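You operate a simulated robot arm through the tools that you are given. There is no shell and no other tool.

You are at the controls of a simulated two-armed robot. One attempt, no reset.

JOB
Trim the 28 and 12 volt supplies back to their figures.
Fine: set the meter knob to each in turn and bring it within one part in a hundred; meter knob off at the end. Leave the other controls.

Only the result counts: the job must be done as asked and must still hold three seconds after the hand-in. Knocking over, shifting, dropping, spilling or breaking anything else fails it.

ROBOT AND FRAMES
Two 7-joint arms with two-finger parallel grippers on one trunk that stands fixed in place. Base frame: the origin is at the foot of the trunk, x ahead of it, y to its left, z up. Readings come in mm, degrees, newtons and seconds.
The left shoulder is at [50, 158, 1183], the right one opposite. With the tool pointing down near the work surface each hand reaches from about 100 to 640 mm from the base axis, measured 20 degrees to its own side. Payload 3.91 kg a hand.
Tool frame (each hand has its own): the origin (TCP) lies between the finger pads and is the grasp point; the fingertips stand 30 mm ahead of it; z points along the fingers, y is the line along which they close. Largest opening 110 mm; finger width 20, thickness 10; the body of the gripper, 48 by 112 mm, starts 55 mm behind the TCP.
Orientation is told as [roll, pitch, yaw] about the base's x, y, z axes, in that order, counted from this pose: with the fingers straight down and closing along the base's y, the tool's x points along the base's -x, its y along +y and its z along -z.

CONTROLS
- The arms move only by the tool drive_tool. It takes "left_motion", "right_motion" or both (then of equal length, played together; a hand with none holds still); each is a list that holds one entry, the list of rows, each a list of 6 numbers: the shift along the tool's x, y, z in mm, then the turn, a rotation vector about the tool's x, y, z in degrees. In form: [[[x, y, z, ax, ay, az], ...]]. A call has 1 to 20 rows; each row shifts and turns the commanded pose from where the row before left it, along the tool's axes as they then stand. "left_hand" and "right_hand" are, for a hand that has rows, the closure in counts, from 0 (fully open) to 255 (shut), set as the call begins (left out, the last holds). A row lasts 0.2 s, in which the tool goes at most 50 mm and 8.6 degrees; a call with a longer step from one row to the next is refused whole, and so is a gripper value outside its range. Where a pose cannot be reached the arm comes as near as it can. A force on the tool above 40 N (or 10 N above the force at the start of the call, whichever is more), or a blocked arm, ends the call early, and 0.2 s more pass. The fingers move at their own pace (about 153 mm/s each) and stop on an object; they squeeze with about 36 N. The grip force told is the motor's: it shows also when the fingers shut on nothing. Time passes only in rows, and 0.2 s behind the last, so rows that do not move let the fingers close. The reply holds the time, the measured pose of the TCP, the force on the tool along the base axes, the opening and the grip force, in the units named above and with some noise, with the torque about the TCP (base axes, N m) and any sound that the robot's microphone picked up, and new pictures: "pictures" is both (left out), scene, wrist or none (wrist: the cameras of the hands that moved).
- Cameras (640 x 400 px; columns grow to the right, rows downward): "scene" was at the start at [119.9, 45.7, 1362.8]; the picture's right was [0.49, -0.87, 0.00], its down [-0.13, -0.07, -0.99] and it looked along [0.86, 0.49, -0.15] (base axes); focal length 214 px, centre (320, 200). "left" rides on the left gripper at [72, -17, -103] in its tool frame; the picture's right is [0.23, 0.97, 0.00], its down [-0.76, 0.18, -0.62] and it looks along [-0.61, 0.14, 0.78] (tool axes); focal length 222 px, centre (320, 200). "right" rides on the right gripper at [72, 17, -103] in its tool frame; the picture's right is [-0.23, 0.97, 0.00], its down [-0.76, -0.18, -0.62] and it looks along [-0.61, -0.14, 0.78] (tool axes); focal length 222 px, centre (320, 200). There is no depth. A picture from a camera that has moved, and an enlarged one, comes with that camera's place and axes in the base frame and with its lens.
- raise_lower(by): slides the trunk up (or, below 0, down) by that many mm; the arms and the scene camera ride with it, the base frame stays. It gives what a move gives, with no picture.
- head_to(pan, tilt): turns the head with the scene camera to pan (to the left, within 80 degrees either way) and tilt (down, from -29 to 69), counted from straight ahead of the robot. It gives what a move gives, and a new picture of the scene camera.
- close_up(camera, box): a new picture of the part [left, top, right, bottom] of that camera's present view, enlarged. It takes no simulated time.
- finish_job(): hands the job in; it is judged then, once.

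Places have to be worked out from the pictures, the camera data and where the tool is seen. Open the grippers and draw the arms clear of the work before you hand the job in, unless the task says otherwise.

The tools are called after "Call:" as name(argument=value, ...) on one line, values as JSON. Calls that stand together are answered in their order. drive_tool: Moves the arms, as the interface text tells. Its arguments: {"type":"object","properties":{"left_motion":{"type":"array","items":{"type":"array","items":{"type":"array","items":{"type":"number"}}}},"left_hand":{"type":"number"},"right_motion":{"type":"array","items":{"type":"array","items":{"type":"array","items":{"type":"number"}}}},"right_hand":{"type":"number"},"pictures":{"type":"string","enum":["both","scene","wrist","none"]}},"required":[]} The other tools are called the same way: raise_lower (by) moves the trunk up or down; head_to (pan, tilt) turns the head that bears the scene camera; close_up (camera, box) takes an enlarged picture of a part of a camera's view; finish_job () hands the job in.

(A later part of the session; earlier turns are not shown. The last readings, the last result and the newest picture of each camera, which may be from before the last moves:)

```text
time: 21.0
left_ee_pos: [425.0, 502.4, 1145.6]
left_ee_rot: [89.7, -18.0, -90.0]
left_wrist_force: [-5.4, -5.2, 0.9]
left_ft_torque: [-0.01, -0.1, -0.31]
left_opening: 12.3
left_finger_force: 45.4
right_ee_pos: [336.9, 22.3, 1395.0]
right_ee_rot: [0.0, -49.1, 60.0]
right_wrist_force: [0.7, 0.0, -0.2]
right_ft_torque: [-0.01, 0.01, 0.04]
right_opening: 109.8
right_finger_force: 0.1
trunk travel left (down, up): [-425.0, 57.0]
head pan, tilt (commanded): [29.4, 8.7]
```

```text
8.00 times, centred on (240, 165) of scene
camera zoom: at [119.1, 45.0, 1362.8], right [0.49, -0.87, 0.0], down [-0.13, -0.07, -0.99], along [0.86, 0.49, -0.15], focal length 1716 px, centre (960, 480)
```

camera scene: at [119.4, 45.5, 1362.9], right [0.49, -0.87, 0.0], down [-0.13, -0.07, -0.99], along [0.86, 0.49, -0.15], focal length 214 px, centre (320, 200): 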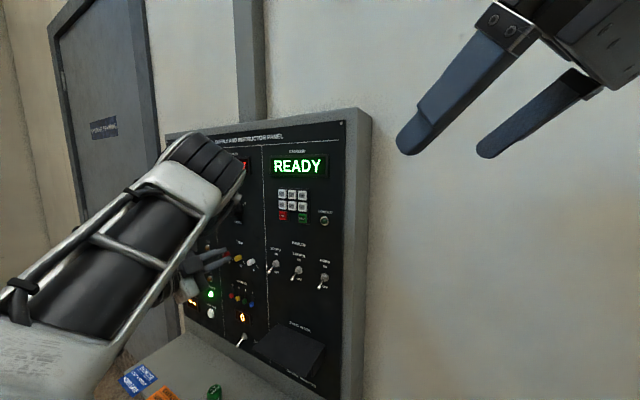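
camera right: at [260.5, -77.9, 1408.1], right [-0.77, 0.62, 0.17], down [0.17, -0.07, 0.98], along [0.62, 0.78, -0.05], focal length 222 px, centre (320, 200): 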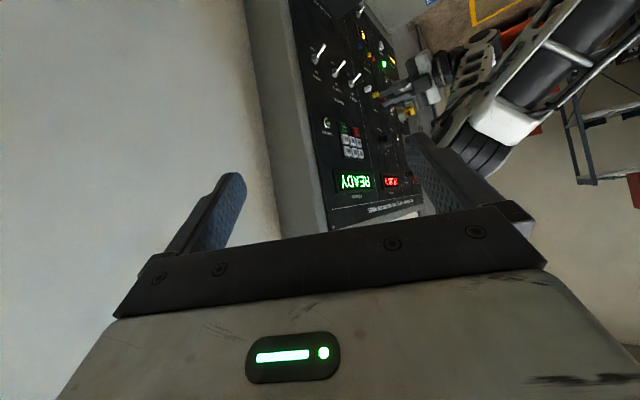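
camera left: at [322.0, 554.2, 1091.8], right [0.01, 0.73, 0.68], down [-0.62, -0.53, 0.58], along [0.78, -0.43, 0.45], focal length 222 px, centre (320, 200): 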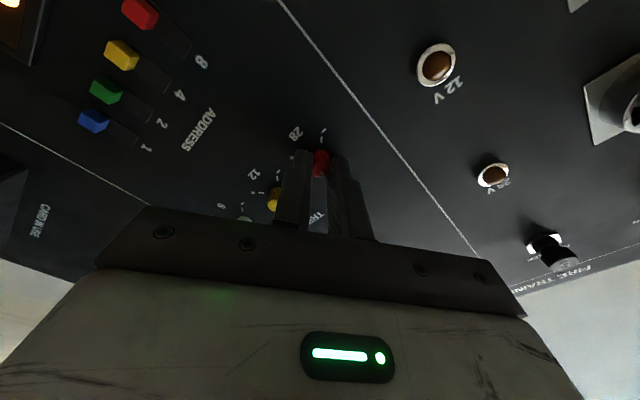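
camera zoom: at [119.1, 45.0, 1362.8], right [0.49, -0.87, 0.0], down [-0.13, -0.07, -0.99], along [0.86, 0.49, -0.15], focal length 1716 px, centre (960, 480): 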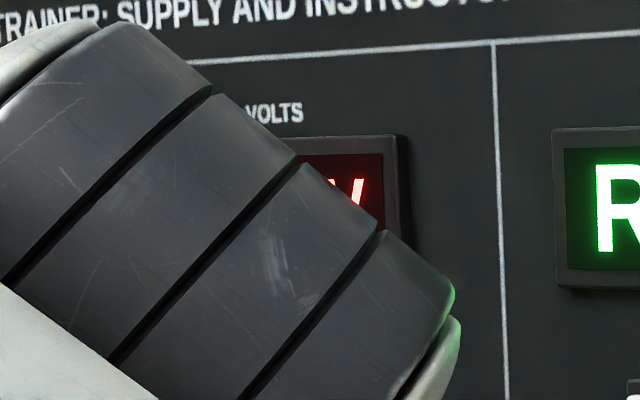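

27.64 V is consistent with ~0.035 V/deg (a 27.94 would need far more turn). I'll turn another 10° and re-read.

Call:
drive_tool(left_motion=[[[0, 0, 0, 0, 0, 4], [0, 0, 0, 0, 0, 4], [0, 0, 0, 0, 0, 2], [0, 0, 0, 0, 0, 0], [0, 0, 0, 0, 0, 0]]], left_hand=255, pictures="none")

Call:
close_up(camera="right", box=[370, 165, 410, 190])

```text
time: 22.2
left_ee_pos: [425.6, 501.3, 1145.5]
left_ee_rot: [89.9, -8.0, -89.9]
left_wrist_force: [-10.9, -9.0, -13.4]
left_ft_torque: [-0.05, 0.43, 0.01]
left_opening: 12.3
left_finger_force: 44.8
right_ee_pos: [337.4, 22.5, 1394.6]
right_ee_rot: [0.1, -49.0, 60.0]
right_wrist_force: [-0.2, -0.2, -0.6]
right_ft_torque: [-0.01, 0.03, -0.02]
right_opening: 110.0
right_finger_force: 0.1
trunk travel left (down, up): [-425.0, 57.0]
head pan, tilt (commanded): [29.4, 8.7]
```

```text
16.00 times, centred on (390, 178) of right
camera zoom: at [260.3, -77.9, 1408.1], right [-0.77, 0.62, 0.17], down [0.17, -0.06, 0.98], along [0.62, 0.79, -0.05], focal length 3554 px, centre (-800, 560)
```

zoom: 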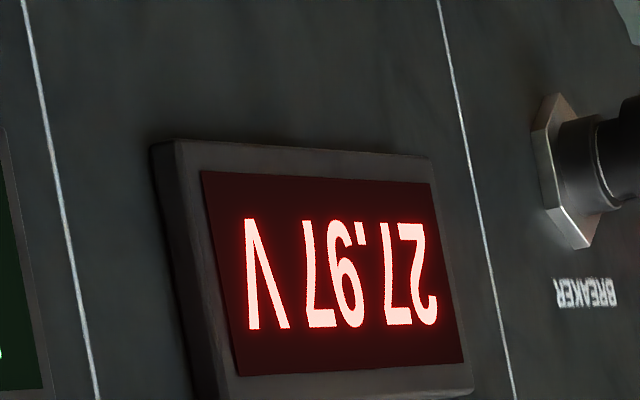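

The meter now reads 27.97 V, within the 28 ± 0.28 band. I'll relieve the side load slightly before opening so releasing does not nudge the knob.

Call:
drive_tool(left_motion=[[[-0.3, -0.6, -0.4, 0, 0, 0], [-0.2, -0.5, -0.4, 0, 0, 0], [0, 0, 0, 0, 0, 0], [0, 0, 0, 0, 0, 0]]], left_hand=255, pictures="none")

Call:
close_up(camera="right", box=[370, 165, 410, 190])

```text
time: 23.2
left_ee_pos: [425.3, 502.8, 1145.4]
left_ee_rot: [89.9, -7.8, -90.0]
left_wrist_force: [-6.0, -4.2, -8.4]
left_ft_torque: [-0.01, 0.35, 0.37]
left_opening: 12.3
left_finger_force: 44.8
right_ee_pos: [337.7, 24.3, 1394.5]
right_ee_rot: [0.1, -48.9, 60.0]
right_wrist_force: [-0.3, 0.2, 0.6]
right_ft_torque: [0.0, 0.04, 0.0]
right_opening: 110.0
right_finger_force: 0.0
trunk travel left (down, up): [-425.0, 57.0]
head pan, tilt (commanded): [29.4, 8.7]
```

```text
16.00 times, centred on (390, 178) of right
camera zoom: at [260.9, -77.4, 1408.1], right [-0.77, 0.62, 0.17], down [0.17, -0.06, 0.98], along [0.62, 0.79, -0.05], focal length 3554 px, centre (-800, 560)
```

zoom: 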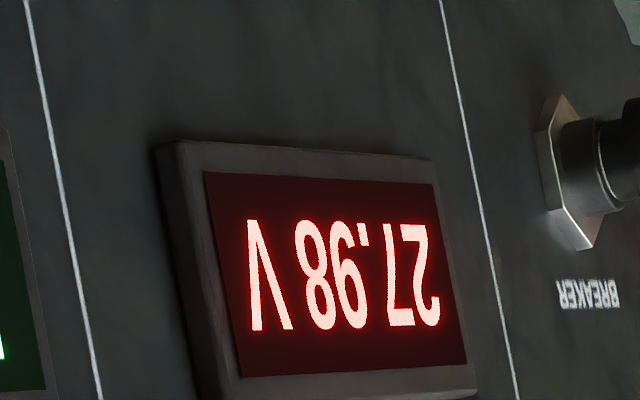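

Reading 27.98 V with the load reduced. I'll open to 32 mm and back off straight, then confirm the reading holds.

Call:
drive_tool(left_motion=[[[0, 0, 0, 0, 0, 0], [0, 0, 0, 0, 0, 0], [0, 0, -10, 0, 0, 0], [0, 0, -20, 0, 0, 0], [0, 0, -25, 0, 0, 0], [0, 0, -10, 0, 0, 0], [0, 0, 0, 0, 0, 0]]], left_hand=180, pictures="both")

Call:
close_up(camera="right", box=[370, 165, 410, 190])

Call:
close_up(camera="scene", box=[200, 140, 280, 190])

```text
time: 24.8
left_ee_pos: [360.2, 501.6, 1144.3]
left_ee_rot: [89.9, -8.0, -90.0]
left_wrist_force: [-0.3, 0.2, -0.3]
left_ft_torque: [0.0, 0.0, -0.02]
left_opening: 32.2
left_finger_force: 0.2
right_ee_pos: [337.4, 23.1, 1394.7]
right_ee_rot: [0.0, -49.0, 60.0]
right_wrist_force: [-0.7, 0.0, -0.1]
right_ft_torque: [0.01, -0.01, 0.02]
right_opening: 110.1
right_finger_force: 0.1
trunk travel left (down, up): [-425.0, 57.0]
head pan, tilt (commanded): [29.4, 8.7]
camera scene: at [119.9, 45.7, 1362.7], right [0.49, -0.87, 0.0], down [-0.13, -0.07, -0.99], along [0.86, 0.49, -0.15], focal length 214 px, centre (320, 200)
camera left: at [257.3, 572.3, 1117.1], right [0.0, 0.36, 0.93], down [-0.62, -0.73, 0.28], along [0.78, -0.58, 0.22], focal length 222 px, centre (320, 200)
```

scene: 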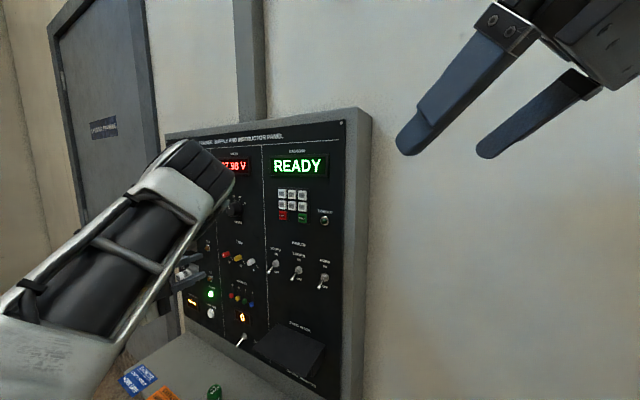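
left: 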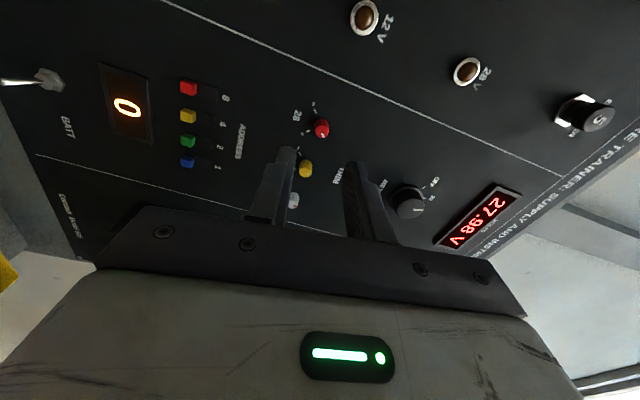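

```text
16.00 times, centred on (390, 178) of right
camera zoom: at [261.0, -77.6, 1408.0], right [-0.77, 0.62, 0.17], down [0.17, -0.06, 0.98], along [0.62, 0.79, -0.05], focal length 3554 px, centre (-800, 560)
```

zoom: 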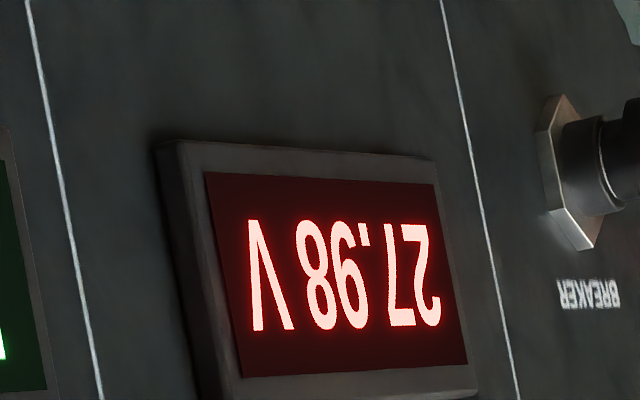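

```text
8.00 times, centred on (240, 165) of scene
camera zoom: at [119.9, 45.7, 1362.7], right [0.49, -0.87, 0.0], down [-0.13, -0.07, -0.99], along [0.86, 0.49, -0.15], focal length 1716 px, centre (960, 480)
```

zoom: 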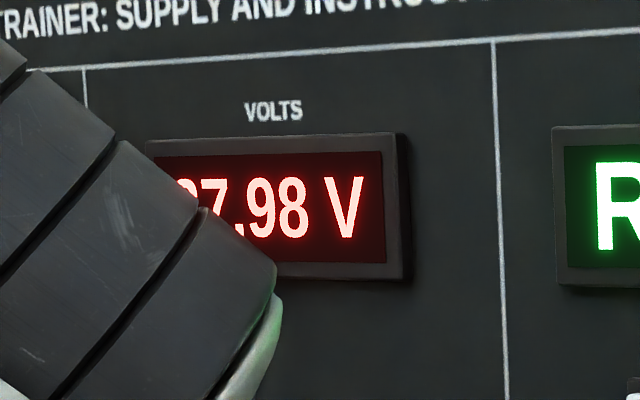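

The 28 V supply holds at 27.98 V after release (confirmed in two views). Next I'll unroll the hand to 0° and lift it back in front of the meter knob, opening to 60 mm.

Call:
drive_tool(left_motion=[[[0, 0, 0, 0, 0, -8.2], [0, 0, 0, 0, 0, -8.2], [0, 0, 0, 0, 0, -8.2], [0, 0, 0, 0, 0, -8.2], [0, 0, 0, 0, 0, -8.2], [0, 0, 0, 0, 0, -8.2], [0, 0, 0, 0, 0, -8.2], [0, 0, 0, 0, 0, -8.2], [0, 0, 0, 0, 0, -8.2], [0, 0, 0, 0, 0, -8.2], [-30.2, -10.5, 0, 0, 0, 0], [-30.2, -10.5, 0, 0, 0, 0], [-30.2, -10.5, 0, 0, 0, 0], [-30.2, -10.4, 0, 0, 0, 0], [0, 0, 0, 0, 0, 0]]], left_hand=115, pictures="wrist")

Call:
close_up(camera="left", box=[240, 80, 400, 180])

```text
time: 28.0
left_ee_pos: [359.8, 460.4, 1266.9]
left_ee_rot: [25.2, -90.0, -25.1]
left_wrist_force: [0.4, 0.8, -0.2]
left_ft_torque: [0.04, -0.03, -0.02]
left_opening: 60.4
left_finger_force: 0.1
right_ee_pos: [337.6, 22.8, 1394.6]
right_ee_rot: [0.0, -49.0, 60.0]
right_wrist_force: [0.6, 0.3, -0.6]
right_ft_torque: [-0.01, -0.01, -0.03]
right_opening: 110.2
right_finger_force: 0.0
trunk travel left (down, up): [-425.0, 57.0]
head pan, tilt (commanded): [29.4, 8.7]
camera left: at [257.1, 443.8, 1193.0], right [0.0, 0.97, -0.23], down [-0.62, 0.18, 0.76], along [0.78, 0.14, 0.61], focal length 222 px, centre (320, 200)
```

left: 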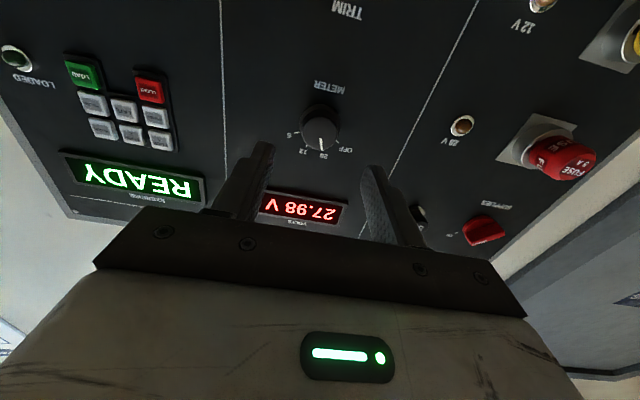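

```text
4.00 times, centred on (320, 130) of left
camera zoom: at [257.1, 443.8, 1193.0], right [0.0, 0.97, -0.23], down [-0.62, 0.18, 0.76], along [0.78, 0.14, 0.61], focal length 888 px, centre (320, 480)
```

zoom: 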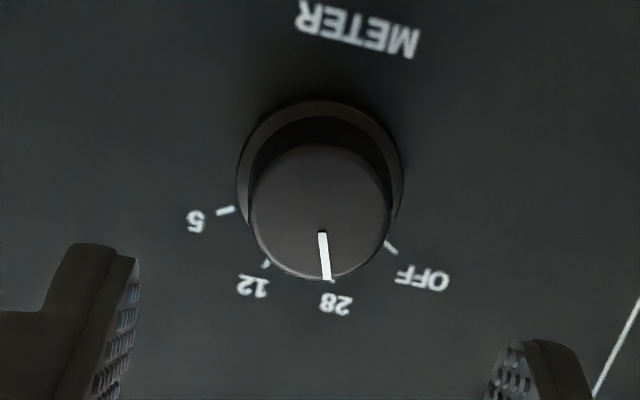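

The meter knob points at 28 and the display still shows 27.98 V. I'll advance onto the knob as before with a tiny centring shift.

Call:
drive_tool(left_motion=[[[1, -0.7, 20, 0, 0, 0], [0, 0, 20, 0, 0, 0], [0, 0, 12, 0, 0, 0], [0, 0, 6, 0, 0, 0], [0, 0, 3, 0, 0, 0], [0, 0, 0, 0, 0, 0]]], left_hand=115, pictures="none")

Call:
drive_tool(left_motion=[[[0, 0, 0, 0, 0, 0], [0, 0, 0, 0, 0, 0], [0, 0, 0, 0, 0, 0]]], left_hand=255, pictures="wrist")

```text
time: 29.4
left_ee_pos: [420.2, 460.9, 1265.9]
left_ee_rot: [84.3, -90.0, -84.2]
left_wrist_force: [0.9, 0.1, -0.6]
left_ft_torque: [0.0, 0.02, -0.01]
left_opening: 60.5
left_finger_force: 0.1
right_ee_pos: [337.3, 23.6, 1393.6]
right_ee_rot: [0.0, -49.0, 60.0]
right_wrist_force: [-0.6, 0.3, -0.3]
right_ft_torque: [-0.03, 0.02, 0.01]
right_opening: 109.8
right_finger_force: 0.1
trunk travel left (down, up): [-425.0, 57.0]
head pan, tilt (commanded): [29.4, 8.7]
```

```text
time: 30.2
left_ee_pos: [422.0, 459.8, 1265.6]
left_ee_rot: [84.0, -89.9, -84.0]
left_wrist_force: [1.4, 0.2, -0.4]
left_ft_torque: [-0.02, 0.08, 0.05]
left_opening: 30.6
left_finger_force: 44.9
right_ee_pos: [338.2, 23.8, 1395.4]
right_ee_rot: [0.0, -49.0, 60.0]
right_wrist_force: [0.7, -0.1, 0.4]
right_ft_torque: [0.06, 0.02, -0.02]
right_opening: 109.9
right_finger_force: 0.0
trunk travel left (down, up): [-425.0, 57.0]
head pan, tilt (commanded): [29.4, 8.7]
camera left: at [318.0, 443.7, 1192.8], right [0.0, 0.97, -0.23], down [-0.62, 0.18, 0.76], along [0.78, 0.14, 0.61], focal length 222 px, centre (320, 200)
```

left: 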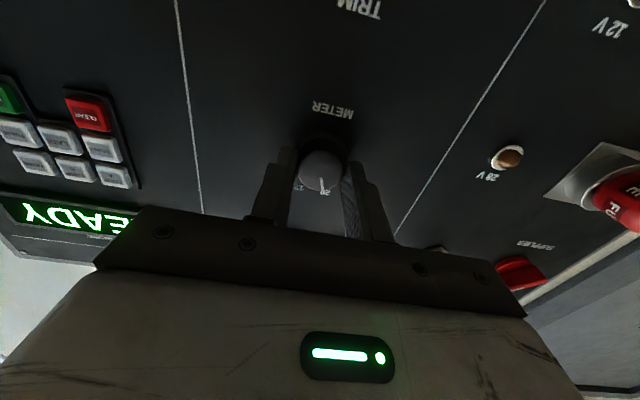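

The knob is gripped with almost no side load. I'll turn clockwise 40° from 28 to 12.

Call:
drive_tool(left_motion=[[[0, 0, 0, 0, 0, 8], [0, 0, 0, 0, 0, 8], [0, 0, 0, 0, 0, 8], [0, 0, 0, 0, 0, 8], [0, 0, 0, 0, 0, 8], [0, 0, 0, 0, 0, 0]]], left_hand=255, pictures="none")

Call:
close_up(camera="right", box=[352, 155, 432, 205])

```text
time: 31.6
left_ee_pos: [419.8, 459.6, 1265.5]
left_ee_rot: [90.1, -49.7, -90.0]
left_wrist_force: [2.6, 3.7, 4.9]
left_ft_torque: [0.02, 0.09, 0.24]
left_opening: 30.7
left_finger_force: 45.4
right_ee_pos: [337.5, 22.7, 1394.4]
right_ee_rot: [0.1, -48.9, 59.9]
right_wrist_force: [0.1, 0.3, 0.0]
right_ft_torque: [0.01, 0.01, -0.01]
right_opening: 110.2
right_finger_force: 0.0
trunk travel left (down, up): [-425.0, 57.0]
head pan, tilt (commanded): [29.4, 8.7]
```

```text
8.00 times, centred on (392, 180) of right
camera zoom: at [260.9, -77.5, 1408.1], right [-0.77, 0.62, 0.17], down [0.17, -0.06, 0.98], along [0.62, 0.79, -0.05], focal length 1777 px, centre (-256, 360)
```

zoom: 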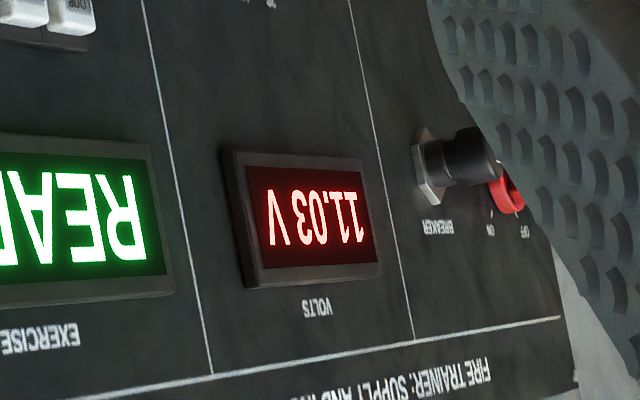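

The meter switched to the 12 V supply and reads 11.03 V, so it needs about +0.97 V (an estimated 60–65° clockwise). I'll release the meter knob and back off.

Call:
drive_tool(left_motion=[[[0, 0, 0, 0, 0, 0], [0, 0, 0, 0, 0, 0], [0, 0, -15, 0, 0, 0], [0, 0, -20, 0, 0, 0], [0, 0, -26, 0, 0, 0], [0, 0, 0, 0, 0, 0]]], left_hand=115, pictures="wrist")

Call:
close_up(camera="left", box=[270, 80, 398, 160])

Call:
close_up(camera="right", box=[370, 165, 410, 190])

```text
time: 33.0
left_ee_pos: [360.7, 461.1, 1266.5]
left_ee_rot: [89.9, -50.0, -89.9]
left_wrist_force: [0.3, 0.4, -0.4]
left_ft_torque: [0.0, -0.02, -0.02]
left_opening: 60.2
left_finger_force: 0.0
right_ee_pos: [337.5, 23.0, 1394.5]
right_ee_rot: [0.0, -48.8, 60.0]
right_wrist_force: [0.4, 0.2, 0.3]
right_ft_torque: [-0.02, 0.02, -0.01]
right_opening: 109.9
right_finger_force: 0.0
trunk travel left (down, up): [-425.0, 57.0]
head pan, tilt (commanded): [29.4, 8.7]
camera left: at [257.7, 494.7, 1198.7], right [0.0, 0.89, 0.45], down [-0.62, -0.35, 0.7], along [0.78, -0.28, 0.56], focal length 222 px, centre (320, 200)
```

left: 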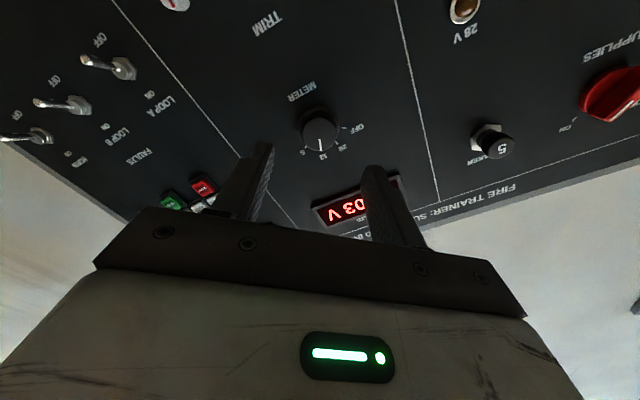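

```text
5.00 times, centred on (334, 120) of left
camera zoom: at [257.7, 494.7, 1198.7], right [0.0, 0.89, 0.45], down [-0.62, -0.35, 0.7], along [0.78, -0.28, 0.56], focal length 1111 px, centre (250, 600)
```

zoom: 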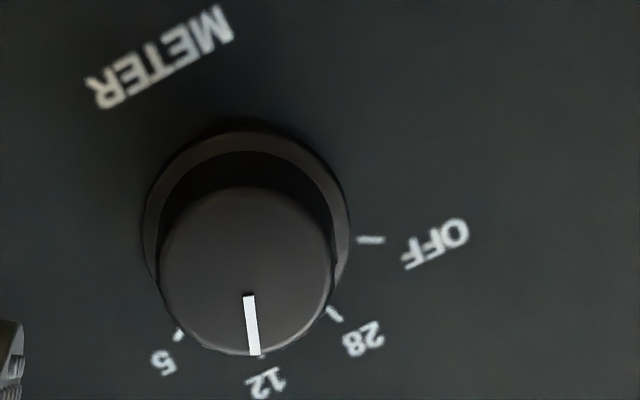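

```text
16.00 times, centred on (390, 178) of right
camera zoom: at [261.2, -77.6, 1408.0], right [-0.77, 0.62, 0.17], down [0.17, -0.06, 0.98], along [0.62, 0.79, -0.06], focal length 3554 px, centre (-800, 560)
```

zoom: 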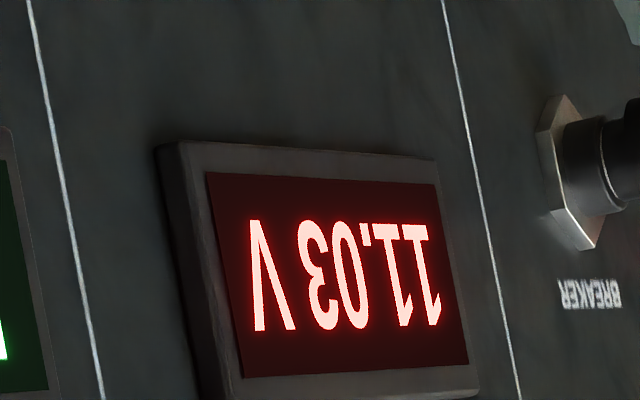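

The knob points squarely at 12 and the meter reads 11.03 V. I'll unroll to 20° and drop down in front of the yellow trim (about y 458, z 1145), keeping 60 mm back.

Call:
drive_tool(left_motion=[[[0, 0, 0, 0, 0, -7], [0, 0, 0, 0, 0, -7], [0, 0, 0, 0, 0, -6], [28.2, -10.55, 0, 0, 0, 0], [28.2, -10.55, 0, 0, 0, 0], [28.2, -10.55, 0, 0, 0, 0], [28.1, -10.55, 0, 0, 0, 0], [0, 0, 0, 0, 0, 0]]], left_hand=180, pictures="both")

Call:
close_up(camera="left", box=[240, 80, 400, 180])

Call:
close_up(camera="right", box=[370, 165, 410, 190])

```text
time: 34.8
left_ee_pos: [359.5, 457.4, 1143.8]
left_ee_rot: [90.0, -69.9, -90.0]
left_wrist_force: [-0.9, 0.5, 0.7]
left_ft_torque: [0.01, 0.0, -0.02]
left_opening: 32.3
left_finger_force: 0.1
right_ee_pos: [336.7, 22.0, 1394.6]
right_ee_rot: [0.0, -49.0, 60.0]
right_wrist_force: [0.2, 0.5, -0.3]
right_ft_torque: [0.03, -0.01, -0.04]
right_opening: 109.9
right_finger_force: 0.1
trunk travel left (down, up): [-425.0, 57.0]
head pan, tilt (commanded): [29.4, 8.7]
camera scene: at [119.8, 45.4, 1362.8], right [0.49, -0.87, 0.0], down [-0.13, -0.07, -0.99], along [0.86, 0.49, -0.15], focal length 214 px, centre (320, 200)
camera left: at [257.0, 467.4, 1069.7], right [0.0, 0.99, 0.12], down [-0.62, -0.1, 0.78], along [0.78, -0.08, 0.62], focal length 222 px, centre (320, 200)
```

scene: 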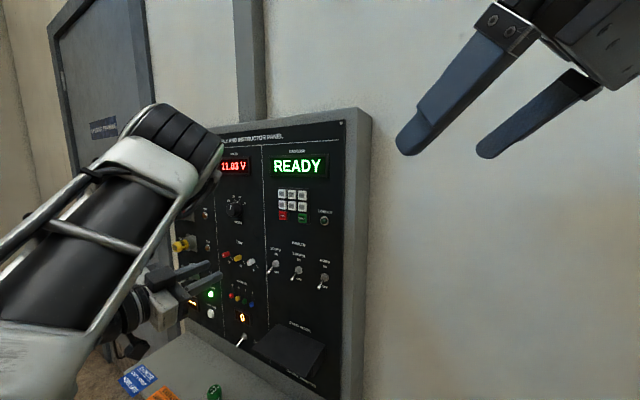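
left: 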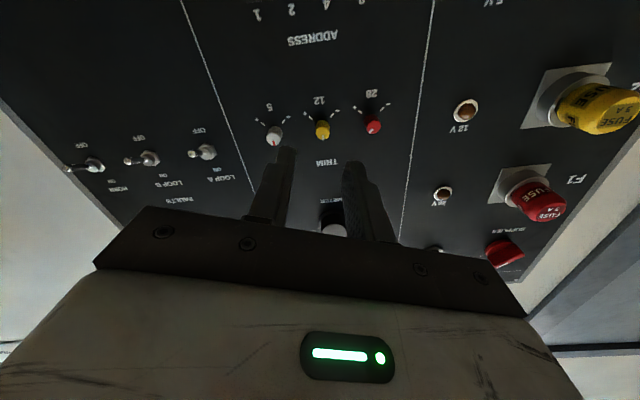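

```text
4.00 times, centred on (320, 130) of left
camera zoom: at [257.0, 467.4, 1069.7], right [0.0, 0.99, 0.12], down [-0.62, -0.1, 0.78], along [0.78, -0.08, 0.62], focal length 888 px, centre (320, 480)
```

zoom: 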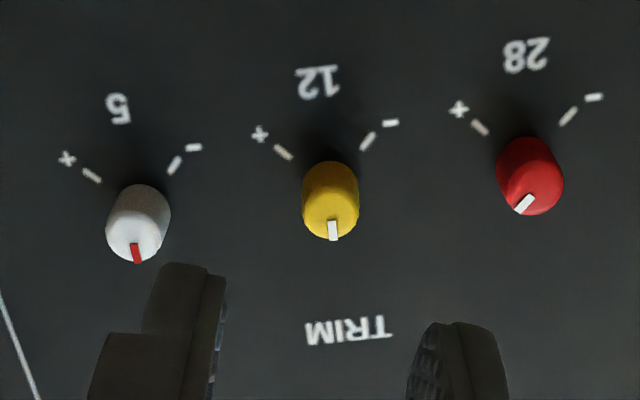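

```text
16.00 times, centred on (390, 178) of right
camera zoom: at [260.9, -77.8, 1408.0], right [-0.77, 0.62, 0.17], down [0.17, -0.06, 0.98], along [0.62, 0.79, -0.05], focal length 3554 px, centre (-800, 560)
```

zoom: 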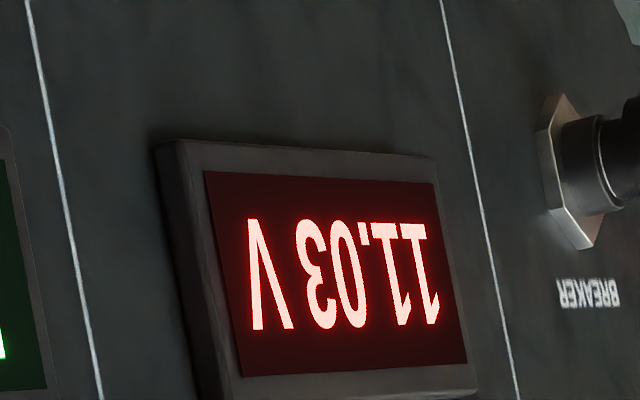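

In tool coordinates the yellow knob sits at about x −1.5, y +2.0 (the same method would have predicted the red knob's correct offset). I'll apply that shift, advance with tips ~4 mm off the panel, and verify before gripping.

Call:
drive_tool(left_motion=[[[-1.5, 2, 20, 0, 0, 0], [0, 0, 20, 0, 0, 0], [0, 0, 14, 0, 0, 0], [0, 0, 7, 0, 0, 0], [0, 0, 4.5, 0, 0, 0], [0, 0, 0, 0, 0, 0]]], left_hand=180, pictures="wrist")

Call:
close_up(camera="left", box=[250, 110, 378, 190])

Call:
close_up(camera="scene", box=[180, 230, 276, 290])

```text
time: 36.2
left_ee_pos: [426.2, 459.1, 1147.5]
left_ee_rot: [90.0, -69.9, -90.1]
left_wrist_force: [-0.8, 0.3, 0.1]
left_ft_torque: [0.02, 0.0, 0.02]
left_opening: 32.1
left_finger_force: 0.1
right_ee_pos: [337.8, 23.6, 1395.6]
right_ee_rot: [0.0, -48.9, 60.0]
right_wrist_force: [-0.1, 0.1, 0.3]
right_ft_torque: [-0.03, 0.03, 0.02]
right_opening: 110.2
right_finger_force: 0.1
trunk travel left (down, up): [-425.0, 57.0]
head pan, tilt (commanded): [29.4, 8.7]
camera left: at [322.5, 469.1, 1072.9], right [0.0, 0.99, 0.12], down [-0.62, -0.09, 0.78], along [0.78, -0.07, 0.62], focal length 222 px, centre (320, 200)
```

left: 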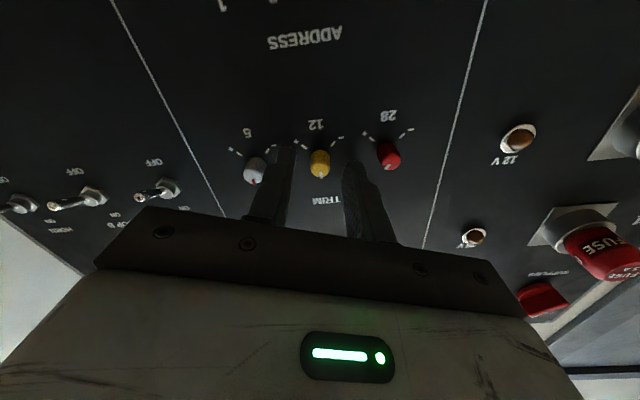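

```text
5.00 times, centred on (314, 150) of left
camera zoom: at [322.5, 469.1, 1072.9], right [0.0, 0.99, 0.12], down [-0.62, -0.09, 0.78], along [0.78, -0.07, 0.62], focal length 1111 px, centre (350, 450)
```

zoom: 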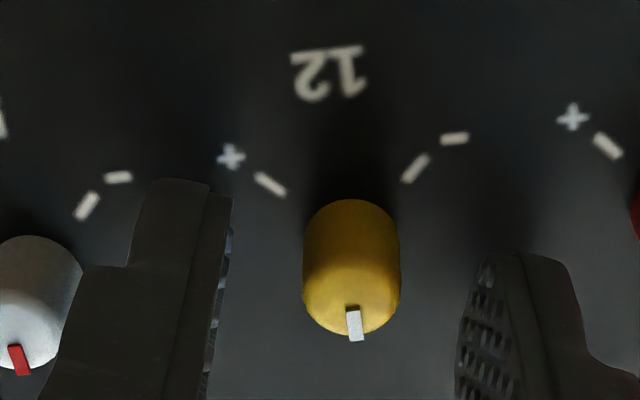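

```text
6.67 times, centred on (228, 260) of scene
camera zoom: at [119.9, 45.7, 1362.8], right [0.49, -0.87, 0.0], down [-0.13, -0.07, -0.99], along [0.86, 0.49, -0.15], focal length 1430 px, centre (933, -200)
```

zoom: 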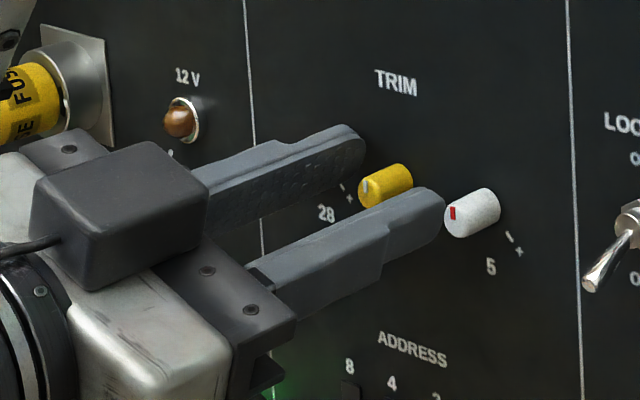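

Close up, the yellow knob sits about 1.1 mm to −tool y (the red one showed −1.6 and needed −1.8). I'll shift −1.1 in y and +2 in x, then close and check the side force.

Call:
drive_tool(left_motion=[[[2, -1.1, 0, 0, 0, 0], [0, 0, 0, 0, 0, 0]]], left_hand=180, pictures="none")

Call:
drive_tool(left_motion=[[[0, 0, 0, 0, 0, 0], [0, 0, 0, 0, 0, 0], [0, 0, 0, 0, 0, 0]]], left_hand=255, pictures="none")

Call:
close_up(camera="right", box=[370, 165, 410, 190])

```text
time: 36.8
left_ee_pos: [426.1, 459.0, 1145.3]
left_ee_rot: [90.0, -70.0, -90.0]
left_wrist_force: [0.3, -0.9, -0.4]
left_ft_torque: [0.02, 0.0, 0.01]
left_opening: 32.2
left_finger_force: 0.0
right_ee_pos: [336.3, 23.3, 1395.1]
right_ee_rot: [0.0, -49.0, 60.0]
right_wrist_force: [0.1, 0.4, 0.7]
right_ft_torque: [-0.01, -0.02, 0.01]
right_opening: 110.1
right_finger_force: 0.1
trunk travel left (down, up): [-425.0, 57.0]
head pan, tilt (commanded): [29.4, 8.7]
```

```text
time: 37.6
left_ee_pos: [424.8, 459.3, 1145.5]
left_ee_rot: [90.2, -69.9, -90.0]
left_wrist_force: [2.3, 7.7, 6.4]
left_ft_torque: [-0.02, 0.2, 0.37]
left_opening: 12.3
left_finger_force: 45.5
right_ee_pos: [337.6, 23.3, 1396.5]
right_ee_rot: [0.0, -49.0, 60.0]
right_wrist_force: [0.4, -0.3, 0.1]
right_ft_torque: [-0.02, -0.02, -0.01]
right_opening: 110.1
right_finger_force: 0.1
trunk travel left (down, up): [-425.0, 57.0]
head pan, tilt (commanded): [29.4, 8.7]
```

```text
16.00 times, centred on (390, 178) of right
camera zoom: at [261.1, -77.0, 1408.1], right [-0.77, 0.62, 0.17], down [0.17, -0.06, 0.98], along [0.62, 0.79, -0.06], focal length 3554 px, centre (-800, 560)
```

zoom: 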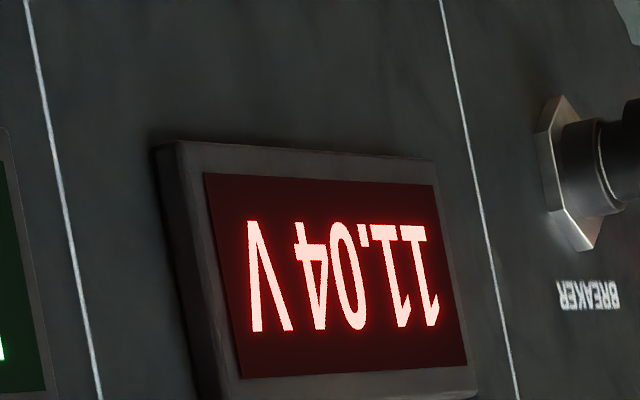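

Gripped with a side load of ~9 N along +tool y (about 0.9 mm). I'll nudge +0.8 mm and turn clockwise 32° in steps of 4°.

Call:
drive_tool(left_motion=[[[0, 0.8, 0, 0, 0, 0], [0, 0, 0, 0, 0, 4], [0, 0, 0, 0, 0, 4], [0, 0, 0, 0, 0, 4], [0, 0, 0, 0, 0, 4], [0, 0, 0, 0, 0, 0]]], left_hand=255, pictures="none")

Call:
close_up(camera="right", box=[370, 165, 410, 190])

```text
time: 39.0
left_ee_pos: [424.9, 459.7, 1145.4]
left_ee_rot: [90.1, -53.9, -90.1]
left_wrist_force: [2.5, 6.9, 7.5]
left_ft_torque: [-0.01, -0.28, 0.16]
left_opening: 12.3
left_finger_force: 44.7
right_ee_pos: [338.1, 23.3, 1394.6]
right_ee_rot: [0.0, -49.0, 60.0]
right_wrist_force: [0.6, 0.7, -0.4]
right_ft_torque: [0.01, 0.01, 0.03]
right_opening: 110.1
right_finger_force: 0.1
trunk travel left (down, up): [-425.0, 57.0]
head pan, tilt (commanded): [29.4, 8.7]
```

```text
16.00 times, centred on (390, 178) of right
camera zoom: at [260.6, -77.3, 1408.2], right [-0.77, 0.62, 0.17], down [0.17, -0.06, 0.98], along [0.62, 0.79, -0.05], focal length 3554 px, centre (-800, 560)
```

zoom: 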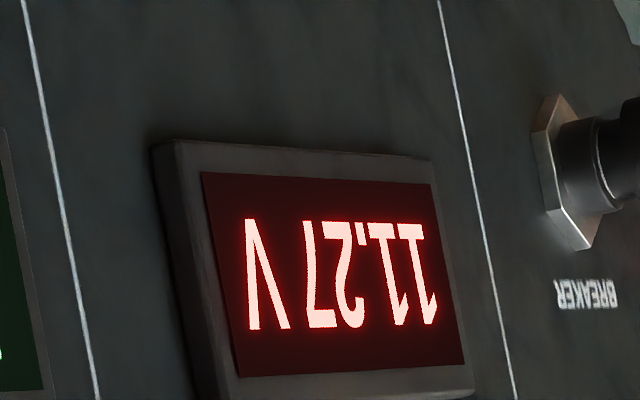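

Reading 11.27 V: 0.0147 V per degree, so about 50° more. I'll nudge the centring +0.8 mm and turn 24°.

Call:
drive_tool(left_motion=[[[0, 0.8, 0.2, 0, 0, 4], [0, 0, 0, 0, 0, 4], [0, 0, 0, 0, 0, 4], [0, 0, 0, 0, 0, 4], [0, 0, 0, 0, 0, 4], [0, 0, 0, 0, 0, 4], [0, 0, 0, 0, 0, 0]]], left_hand=255, pictures="none")

Call:
close_up(camera="right", box=[370, 165, 410, 190])

```text
time: 40.6
left_ee_pos: [424.9, 460.6, 1145.2]
left_ee_rot: [90.0, -29.9, -90.0]
left_wrist_force: [0.2, -4.5, 0.2]
left_ft_torque: [0.02, -0.18, -0.38]
left_opening: 12.4
left_finger_force: 44.9
right_ee_pos: [337.9, 21.8, 1394.6]
right_ee_rot: [0.1, -49.0, 60.0]
right_wrist_force: [-0.9, -0.3, -0.5]
right_ft_torque: [0.02, 0.01, 0.01]
right_opening: 109.9
right_finger_force: 0.2
trunk travel left (down, up): [-425.0, 57.0]
head pan, tilt (commanded): [29.4, 8.7]
```

```text
16.00 times, centred on (390, 178) of right
camera zoom: at [260.9, -78.2, 1408.0], right [-0.77, 0.62, 0.17], down [0.17, -0.06, 0.98], along [0.62, 0.79, -0.05], focal length 3554 px, centre (-800, 560)
```

zoom: 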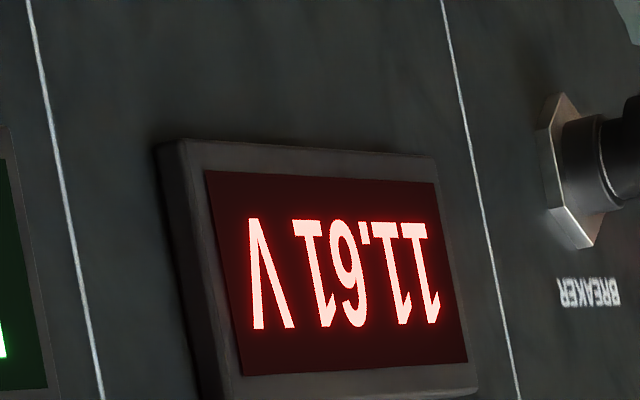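

Reading 11.61 V with little side load. About 27° more is needed; I'll turn 24° and re-read.

Call:
drive_tool(left_motion=[[[0, 0, 0, 0, 0, 4], [0, 0, 0, 0, 0, 4], [0, 0, 0, 0, 0, 4], [0, 0, 0, 0, 0, 4], [0, 0, 0, 0, 0, 4], [0, 0, 0, 0, 0, 4], [0, 0, 0, 0, 0, 0]]], left_hand=255, pictures="none")

Call:
close_up(camera="right", box=[370, 165, 410, 190])

```text
time: 42.2
left_ee_pos: [426.1, 459.4, 1144.1]
left_ee_rot: [90.0, -5.9, -89.9]
left_wrist_force: [-6.5, -8.6, -5.3]
left_ft_torque: [-0.03, 0.14, -0.34]
left_opening: 12.1
left_finger_force: 45.2
right_ee_pos: [336.9, 22.4, 1395.1]
right_ee_rot: [0.0, -49.1, 60.0]
right_wrist_force: [0.4, 0.4, 0.2]
right_ft_torque: [-0.01, -0.03, 0.03]
right_opening: 110.1
right_finger_force: 0.2
trunk travel left (down, up): [-425.0, 57.0]
head pan, tilt (commanded): [29.4, 8.7]
```

```text
16.00 times, centred on (390, 178) of right
camera zoom: at [260.3, -78.4, 1408.1], right [-0.77, 0.62, 0.17], down [0.17, -0.06, 0.98], along [0.62, 0.79, -0.05], focal length 3554 px, centre (-800, 560)
```

zoom: 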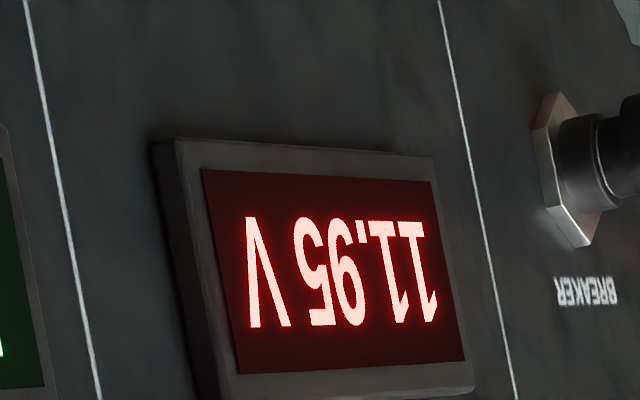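

Reading 11.95 V. I'll turn 3.5° more with a small load-relief shift.

Call:
drive_tool(left_motion=[[[-0.3, -0.2, -0.2, 0, 0, 2], [-0.3, -0.2, -0.2, 0, 0, 1.5], [0, 0, 0, 0, 0, 0], [0, 0, 0, 0, 0, 0]]], left_hand=255, pictures="none")

Call:
close_up(camera="right", box=[370, 165, 410, 190])

```text
time: 43.2
left_ee_pos: [425.9, 460.5, 1144.3]
left_ee_rot: [90.1, -2.4, -90.0]
left_wrist_force: [-4.1, -4.5, -7.2]
left_ft_torque: [0.0, 0.21, -0.09]
left_opening: 12.3
left_finger_force: 44.8
right_ee_pos: [338.1, 23.3, 1393.2]
right_ee_rot: [0.1, -49.0, 60.0]
right_wrist_force: [-0.4, 0.2, -0.1]
right_ft_torque: [0.01, -0.01, 0.01]
right_opening: 110.4
right_finger_force: 0.1
trunk travel left (down, up): [-425.0, 57.0]
head pan, tilt (commanded): [29.4, 8.7]
```

```text
16.00 times, centred on (390, 178) of right
camera zoom: at [260.9, -77.7, 1408.0], right [-0.77, 0.62, 0.17], down [0.17, -0.06, 0.98], along [0.62, 0.79, -0.05], focal length 3554 px, centre (-800, 560)
```

zoom: 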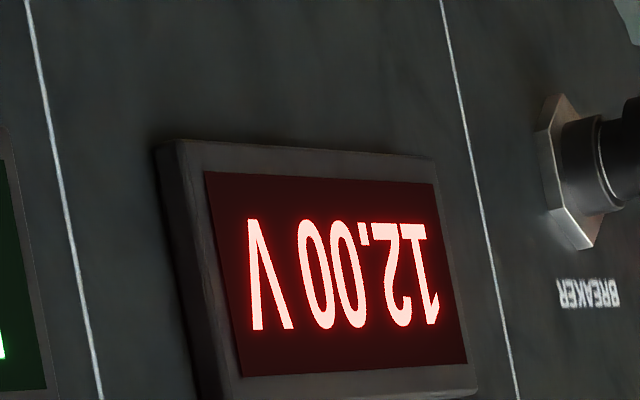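

The 12 V supply reads exactly 12.00 V. I'll open the fingers, back straight off, and confirm it holds.

Call:
drive_tool(left_motion=[[[0, 0, 0, 0, 0, 0], [0, 0, 0, 0, 0, 0], [0, 0, -10, 0, 0, 0], [0, 0, -20, 0, 0, 0], [0, 0, -25, 0, 0, 0], [0, 0, -10, 0, 0, 0], [0, 0, 0, 0, 0, 0]]], left_hand=180, pictures="both")

Call:
close_up(camera="right", box=[370, 165, 410, 190])

```text
time: 44.8
left_ee_pos: [360.6, 460.6, 1145.5]
left_ee_rot: [90.0, -2.4, -90.0]
left_wrist_force: [0.2, -0.6, -0.8]
left_ft_torque: [-0.01, -0.02, 0.0]
left_opening: 32.1
left_finger_force: 0.0
right_ee_pos: [338.2, 23.0, 1394.7]
right_ee_rot: [0.1, -49.0, 60.0]
right_wrist_force: [-0.5, -0.4, -0.6]
right_ft_torque: [0.01, 0.03, -0.02]
right_opening: 110.1
right_finger_force: 0.1
trunk travel left (down, up): [-425.0, 57.0]
head pan, tilt (commanded): [29.4, 8.7]
camera scene: at [119.8, 45.7, 1362.8], right [0.49, -0.87, 0.0], down [-0.13, -0.07, -0.99], along [0.86, 0.49, -0.15], focal length 214 px, centre (320, 200)
camera left: at [257.4, 532.2, 1124.6], right [0.0, 0.27, 0.96], down [-0.62, -0.75, 0.21], along [0.78, -0.6, 0.17], focal length 222 px, centre (320, 200)
```

scene: 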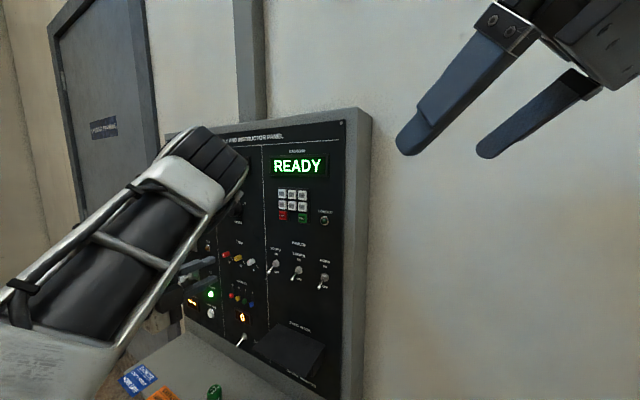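
left: 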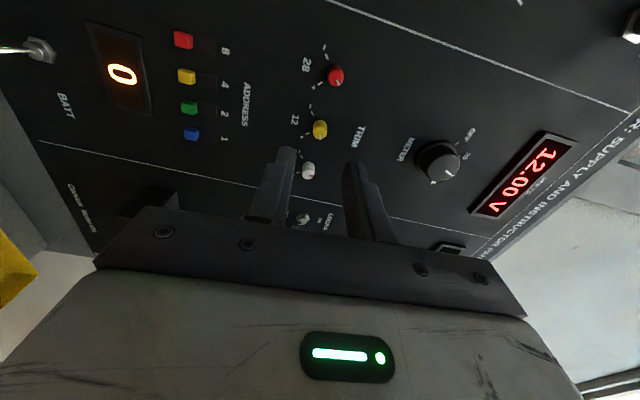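

```text
16.00 times, centred on (390, 178) of right
camera zoom: at [260.9, -77.6, 1408.0], right [-0.77, 0.62, 0.17], down [0.17, -0.06, 0.98], along [0.62, 0.79, -0.05], focal length 3554 px, centre (-800, 560)
```

zoom: 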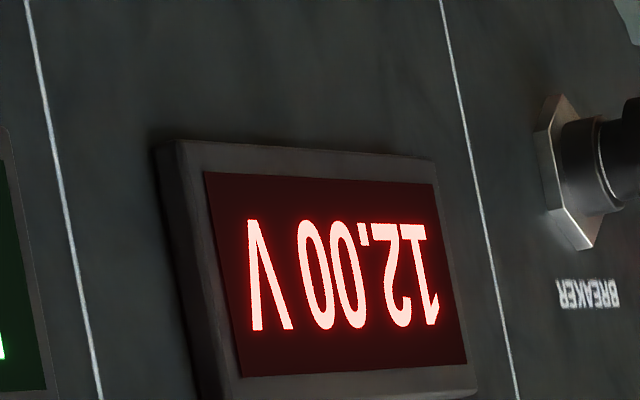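

12.00 V holds after release. I'll now lift the hand to the meter knob with roll at 80°, opened to 60 mm, so there is room to turn it 80° counter-clockwise back through 28 to OFF.

Call:
drive_tool(left_motion=[[[0, 0, 0, 0, 0, -7.5], [-5.4, 29.6, 0, 0, 0, 0], [-5.4, 29.6, 0, 0, 0, 0], [-5.4, 29.6, 0, 0, 0, 0], [-5.4, 29.6, 0, 0, 0, 0], [0, 0, 0, 0, 0, 0]]], left_hand=115, pictures="both")

Call:
close_up(camera="left", box=[240, 80, 400, 180])

```text
time: 46.2
left_ee_pos: [359.5, 457.4, 1263.8]
left_ee_rot: [90.0, -9.9, -90.0]
left_wrist_force: [-0.9, 0.1, 0.8]
left_ft_torque: [0.0, 0.03, -0.02]
left_opening: 60.5
left_finger_force: 0.1
right_ee_pos: [337.7, 23.0, 1394.7]
right_ee_rot: [0.0, -49.0, 60.0]
right_wrist_force: [0.3, 0.3, 0.3]
right_ft_torque: [-0.01, 0.0, 0.02]
right_opening: 109.9
right_finger_force: 0.1
trunk travel left (down, up): [-425.0, 57.0]
head pan, tilt (commanded): [29.4, 8.7]
camera scene: at [119.9, 45.8, 1362.7], right [0.49, -0.87, 0.0], down [-0.13, -0.07, -0.99], along [0.86, 0.49, -0.15], focal length 214 px, centre (320, 200)
camera left: at [256.3, 527.7, 1234.5], right [0.0, 0.39, 0.92], down [-0.62, -0.72, 0.31], along [0.78, -0.57, 0.24], focal length 222 px, centre (320, 200)
```

scene: 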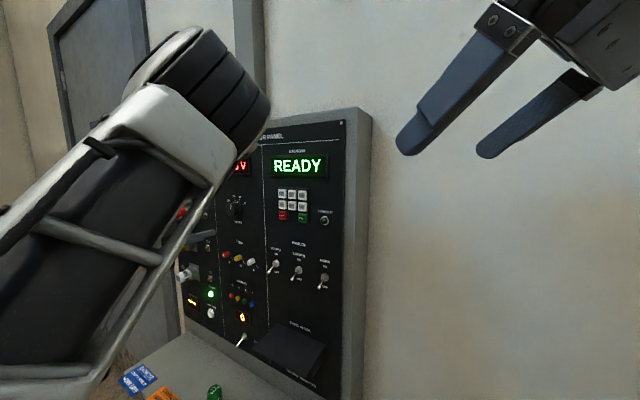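
left: 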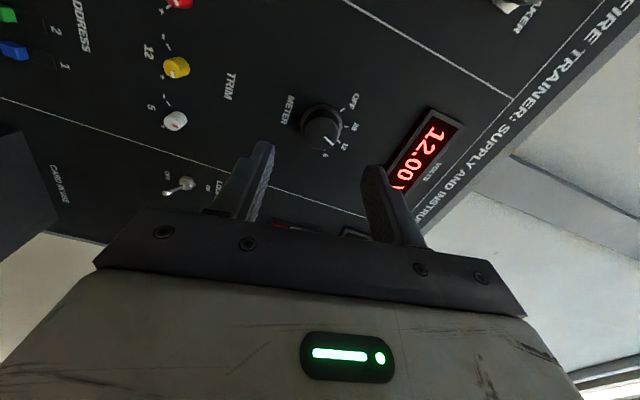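

```text
4.00 times, centred on (320, 130) of left
camera zoom: at [256.3, 527.7, 1234.5], right [0.0, 0.39, 0.92], down [-0.62, -0.72, 0.31], along [0.78, -0.57, 0.24], focal length 888 px, centre (320, 480)
```

zoom: 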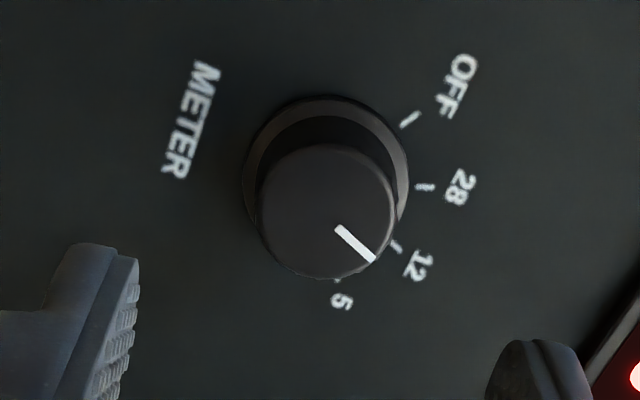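

The knob is nicely placed between the fingers with pointer at 12. I'll apply a small centring shift, advance 61 mm as before, and grip.

Call:
drive_tool(left_motion=[[[1, 0.8, 20, 0, 0, 0], [0, 0, 20, 0, 0, 0], [0, 0, 12, 0, 0, 0], [0, 0, 6, 0, 0, 0], [0, 0, 3, 0, 0, 0], [0, 0, 0, 0, 0, 0]]], left_hand=115, pictures="none")

Call:
drive_tool(left_motion=[[[0, 0, 0, 0, 0, 0], [0, 0, 0, 0, 0, 0], [0, 0, 0, 0, 0, 0]]], left_hand=255, pictures="wrist")

```text
time: 47.6
left_ee_pos: [422.2, 459.8, 1265.1]
left_ee_rot: [90.0, -9.9, -90.0]
left_wrist_force: [-0.4, 0.1, 0.1]
left_ft_torque: [-0.03, 0.0, 0.01]
left_opening: 60.2
left_finger_force: 0.0
right_ee_pos: [339.0, 23.9, 1392.7]
right_ee_rot: [0.0, -49.0, 60.0]
right_wrist_force: [0.6, 0.2, -0.2]
right_ft_torque: [-0.01, 0.0, 0.02]
right_opening: 109.9
right_finger_force: 0.0
trunk travel left (down, up): [-425.0, 57.0]
head pan, tilt (commanded): [29.4, 8.7]
```

```text
time: 48.4
left_ee_pos: [421.7, 460.5, 1265.4]
left_ee_rot: [90.1, -9.9, -90.0]
left_wrist_force: [0.3, -0.4, -1.6]
left_ft_torque: [0.01, 0.05, 0.02]
left_opening: 30.5
left_finger_force: 44.9
right_ee_pos: [338.0, 23.8, 1394.7]
right_ee_rot: [0.0, -49.0, 60.0]
right_wrist_force: [0.4, 0.4, 0.4]
right_ft_torque: [-0.01, 0.01, 0.02]
right_opening: 109.8
right_finger_force: 0.0
trunk travel left (down, up): [-425.0, 57.0]
head pan, tilt (commanded): [29.4, 8.7]
camera left: at [318.7, 529.1, 1235.4], right [0.0, 0.39, 0.92], down [-0.62, -0.72, 0.31], along [0.78, -0.57, 0.24], focal length 222 px, centre (320, 200)
```

left: 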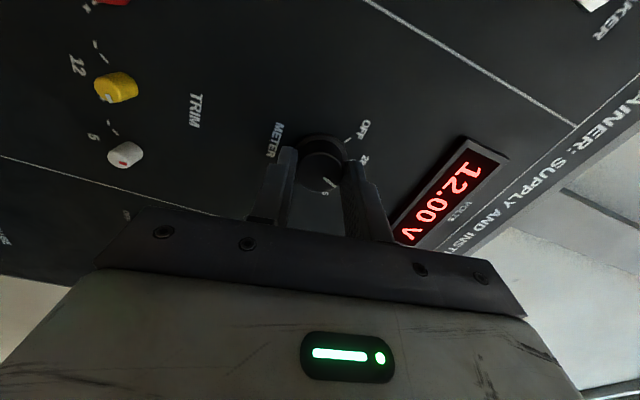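

The knob is gripped with negligible side load and 12.00 V still showing. I'll turn counter-clockwise 40° to 28 to re-check that supply.

Call:
drive_tool(left_motion=[[[0, 0, 0, 0, 0, -8], [0, 0, 0, 0, 0, -8], [0, 0, 0, 0, 0, -8], [0, 0, 0, 0, 0, -8], [0, 0, 0, 0, 0, -8], [0, 0, 0, 0, 0, 0]]], left_hand=255, pictures="none")

Call:
close_up(camera="right", box=[370, 165, 410, 190])

```text
time: 49.8
left_ee_pos: [422.4, 459.3, 1265.1]
left_ee_rot: [89.8, -50.0, -89.9]
left_wrist_force: [-4.6, -5.8, -8.6]
left_ft_torque: [0.0, -0.07, -0.51]
left_opening: 30.6
left_finger_force: 45.1
right_ee_pos: [337.3, 23.2, 1393.7]
right_ee_rot: [0.0, -49.0, 60.0]
right_wrist_force: [0.2, -0.8, 0.9]
right_ft_torque: [-0.02, 0.02, 0.0]
right_opening: 110.0
right_finger_force: 0.0
trunk travel left (down, up): [-425.0, 57.0]
head pan, tilt (commanded): [29.4, 8.7]
```

```text
16.00 times, centred on (390, 178) of right
camera zoom: at [260.9, -77.8, 1408.0], right [-0.77, 0.62, 0.17], down [0.17, -0.06, 0.98], along [0.62, 0.79, -0.05], focal length 3554 px, centre (-800, 560)
```

zoom: 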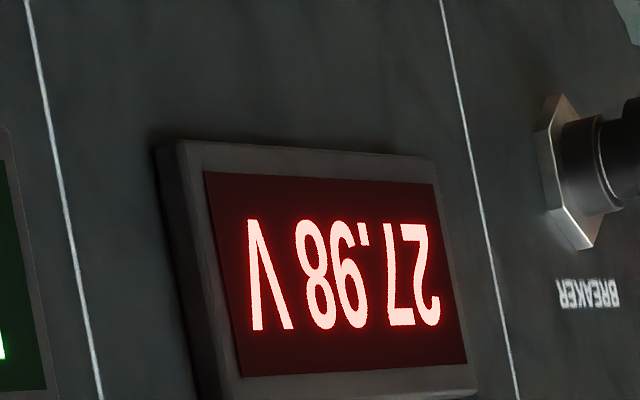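

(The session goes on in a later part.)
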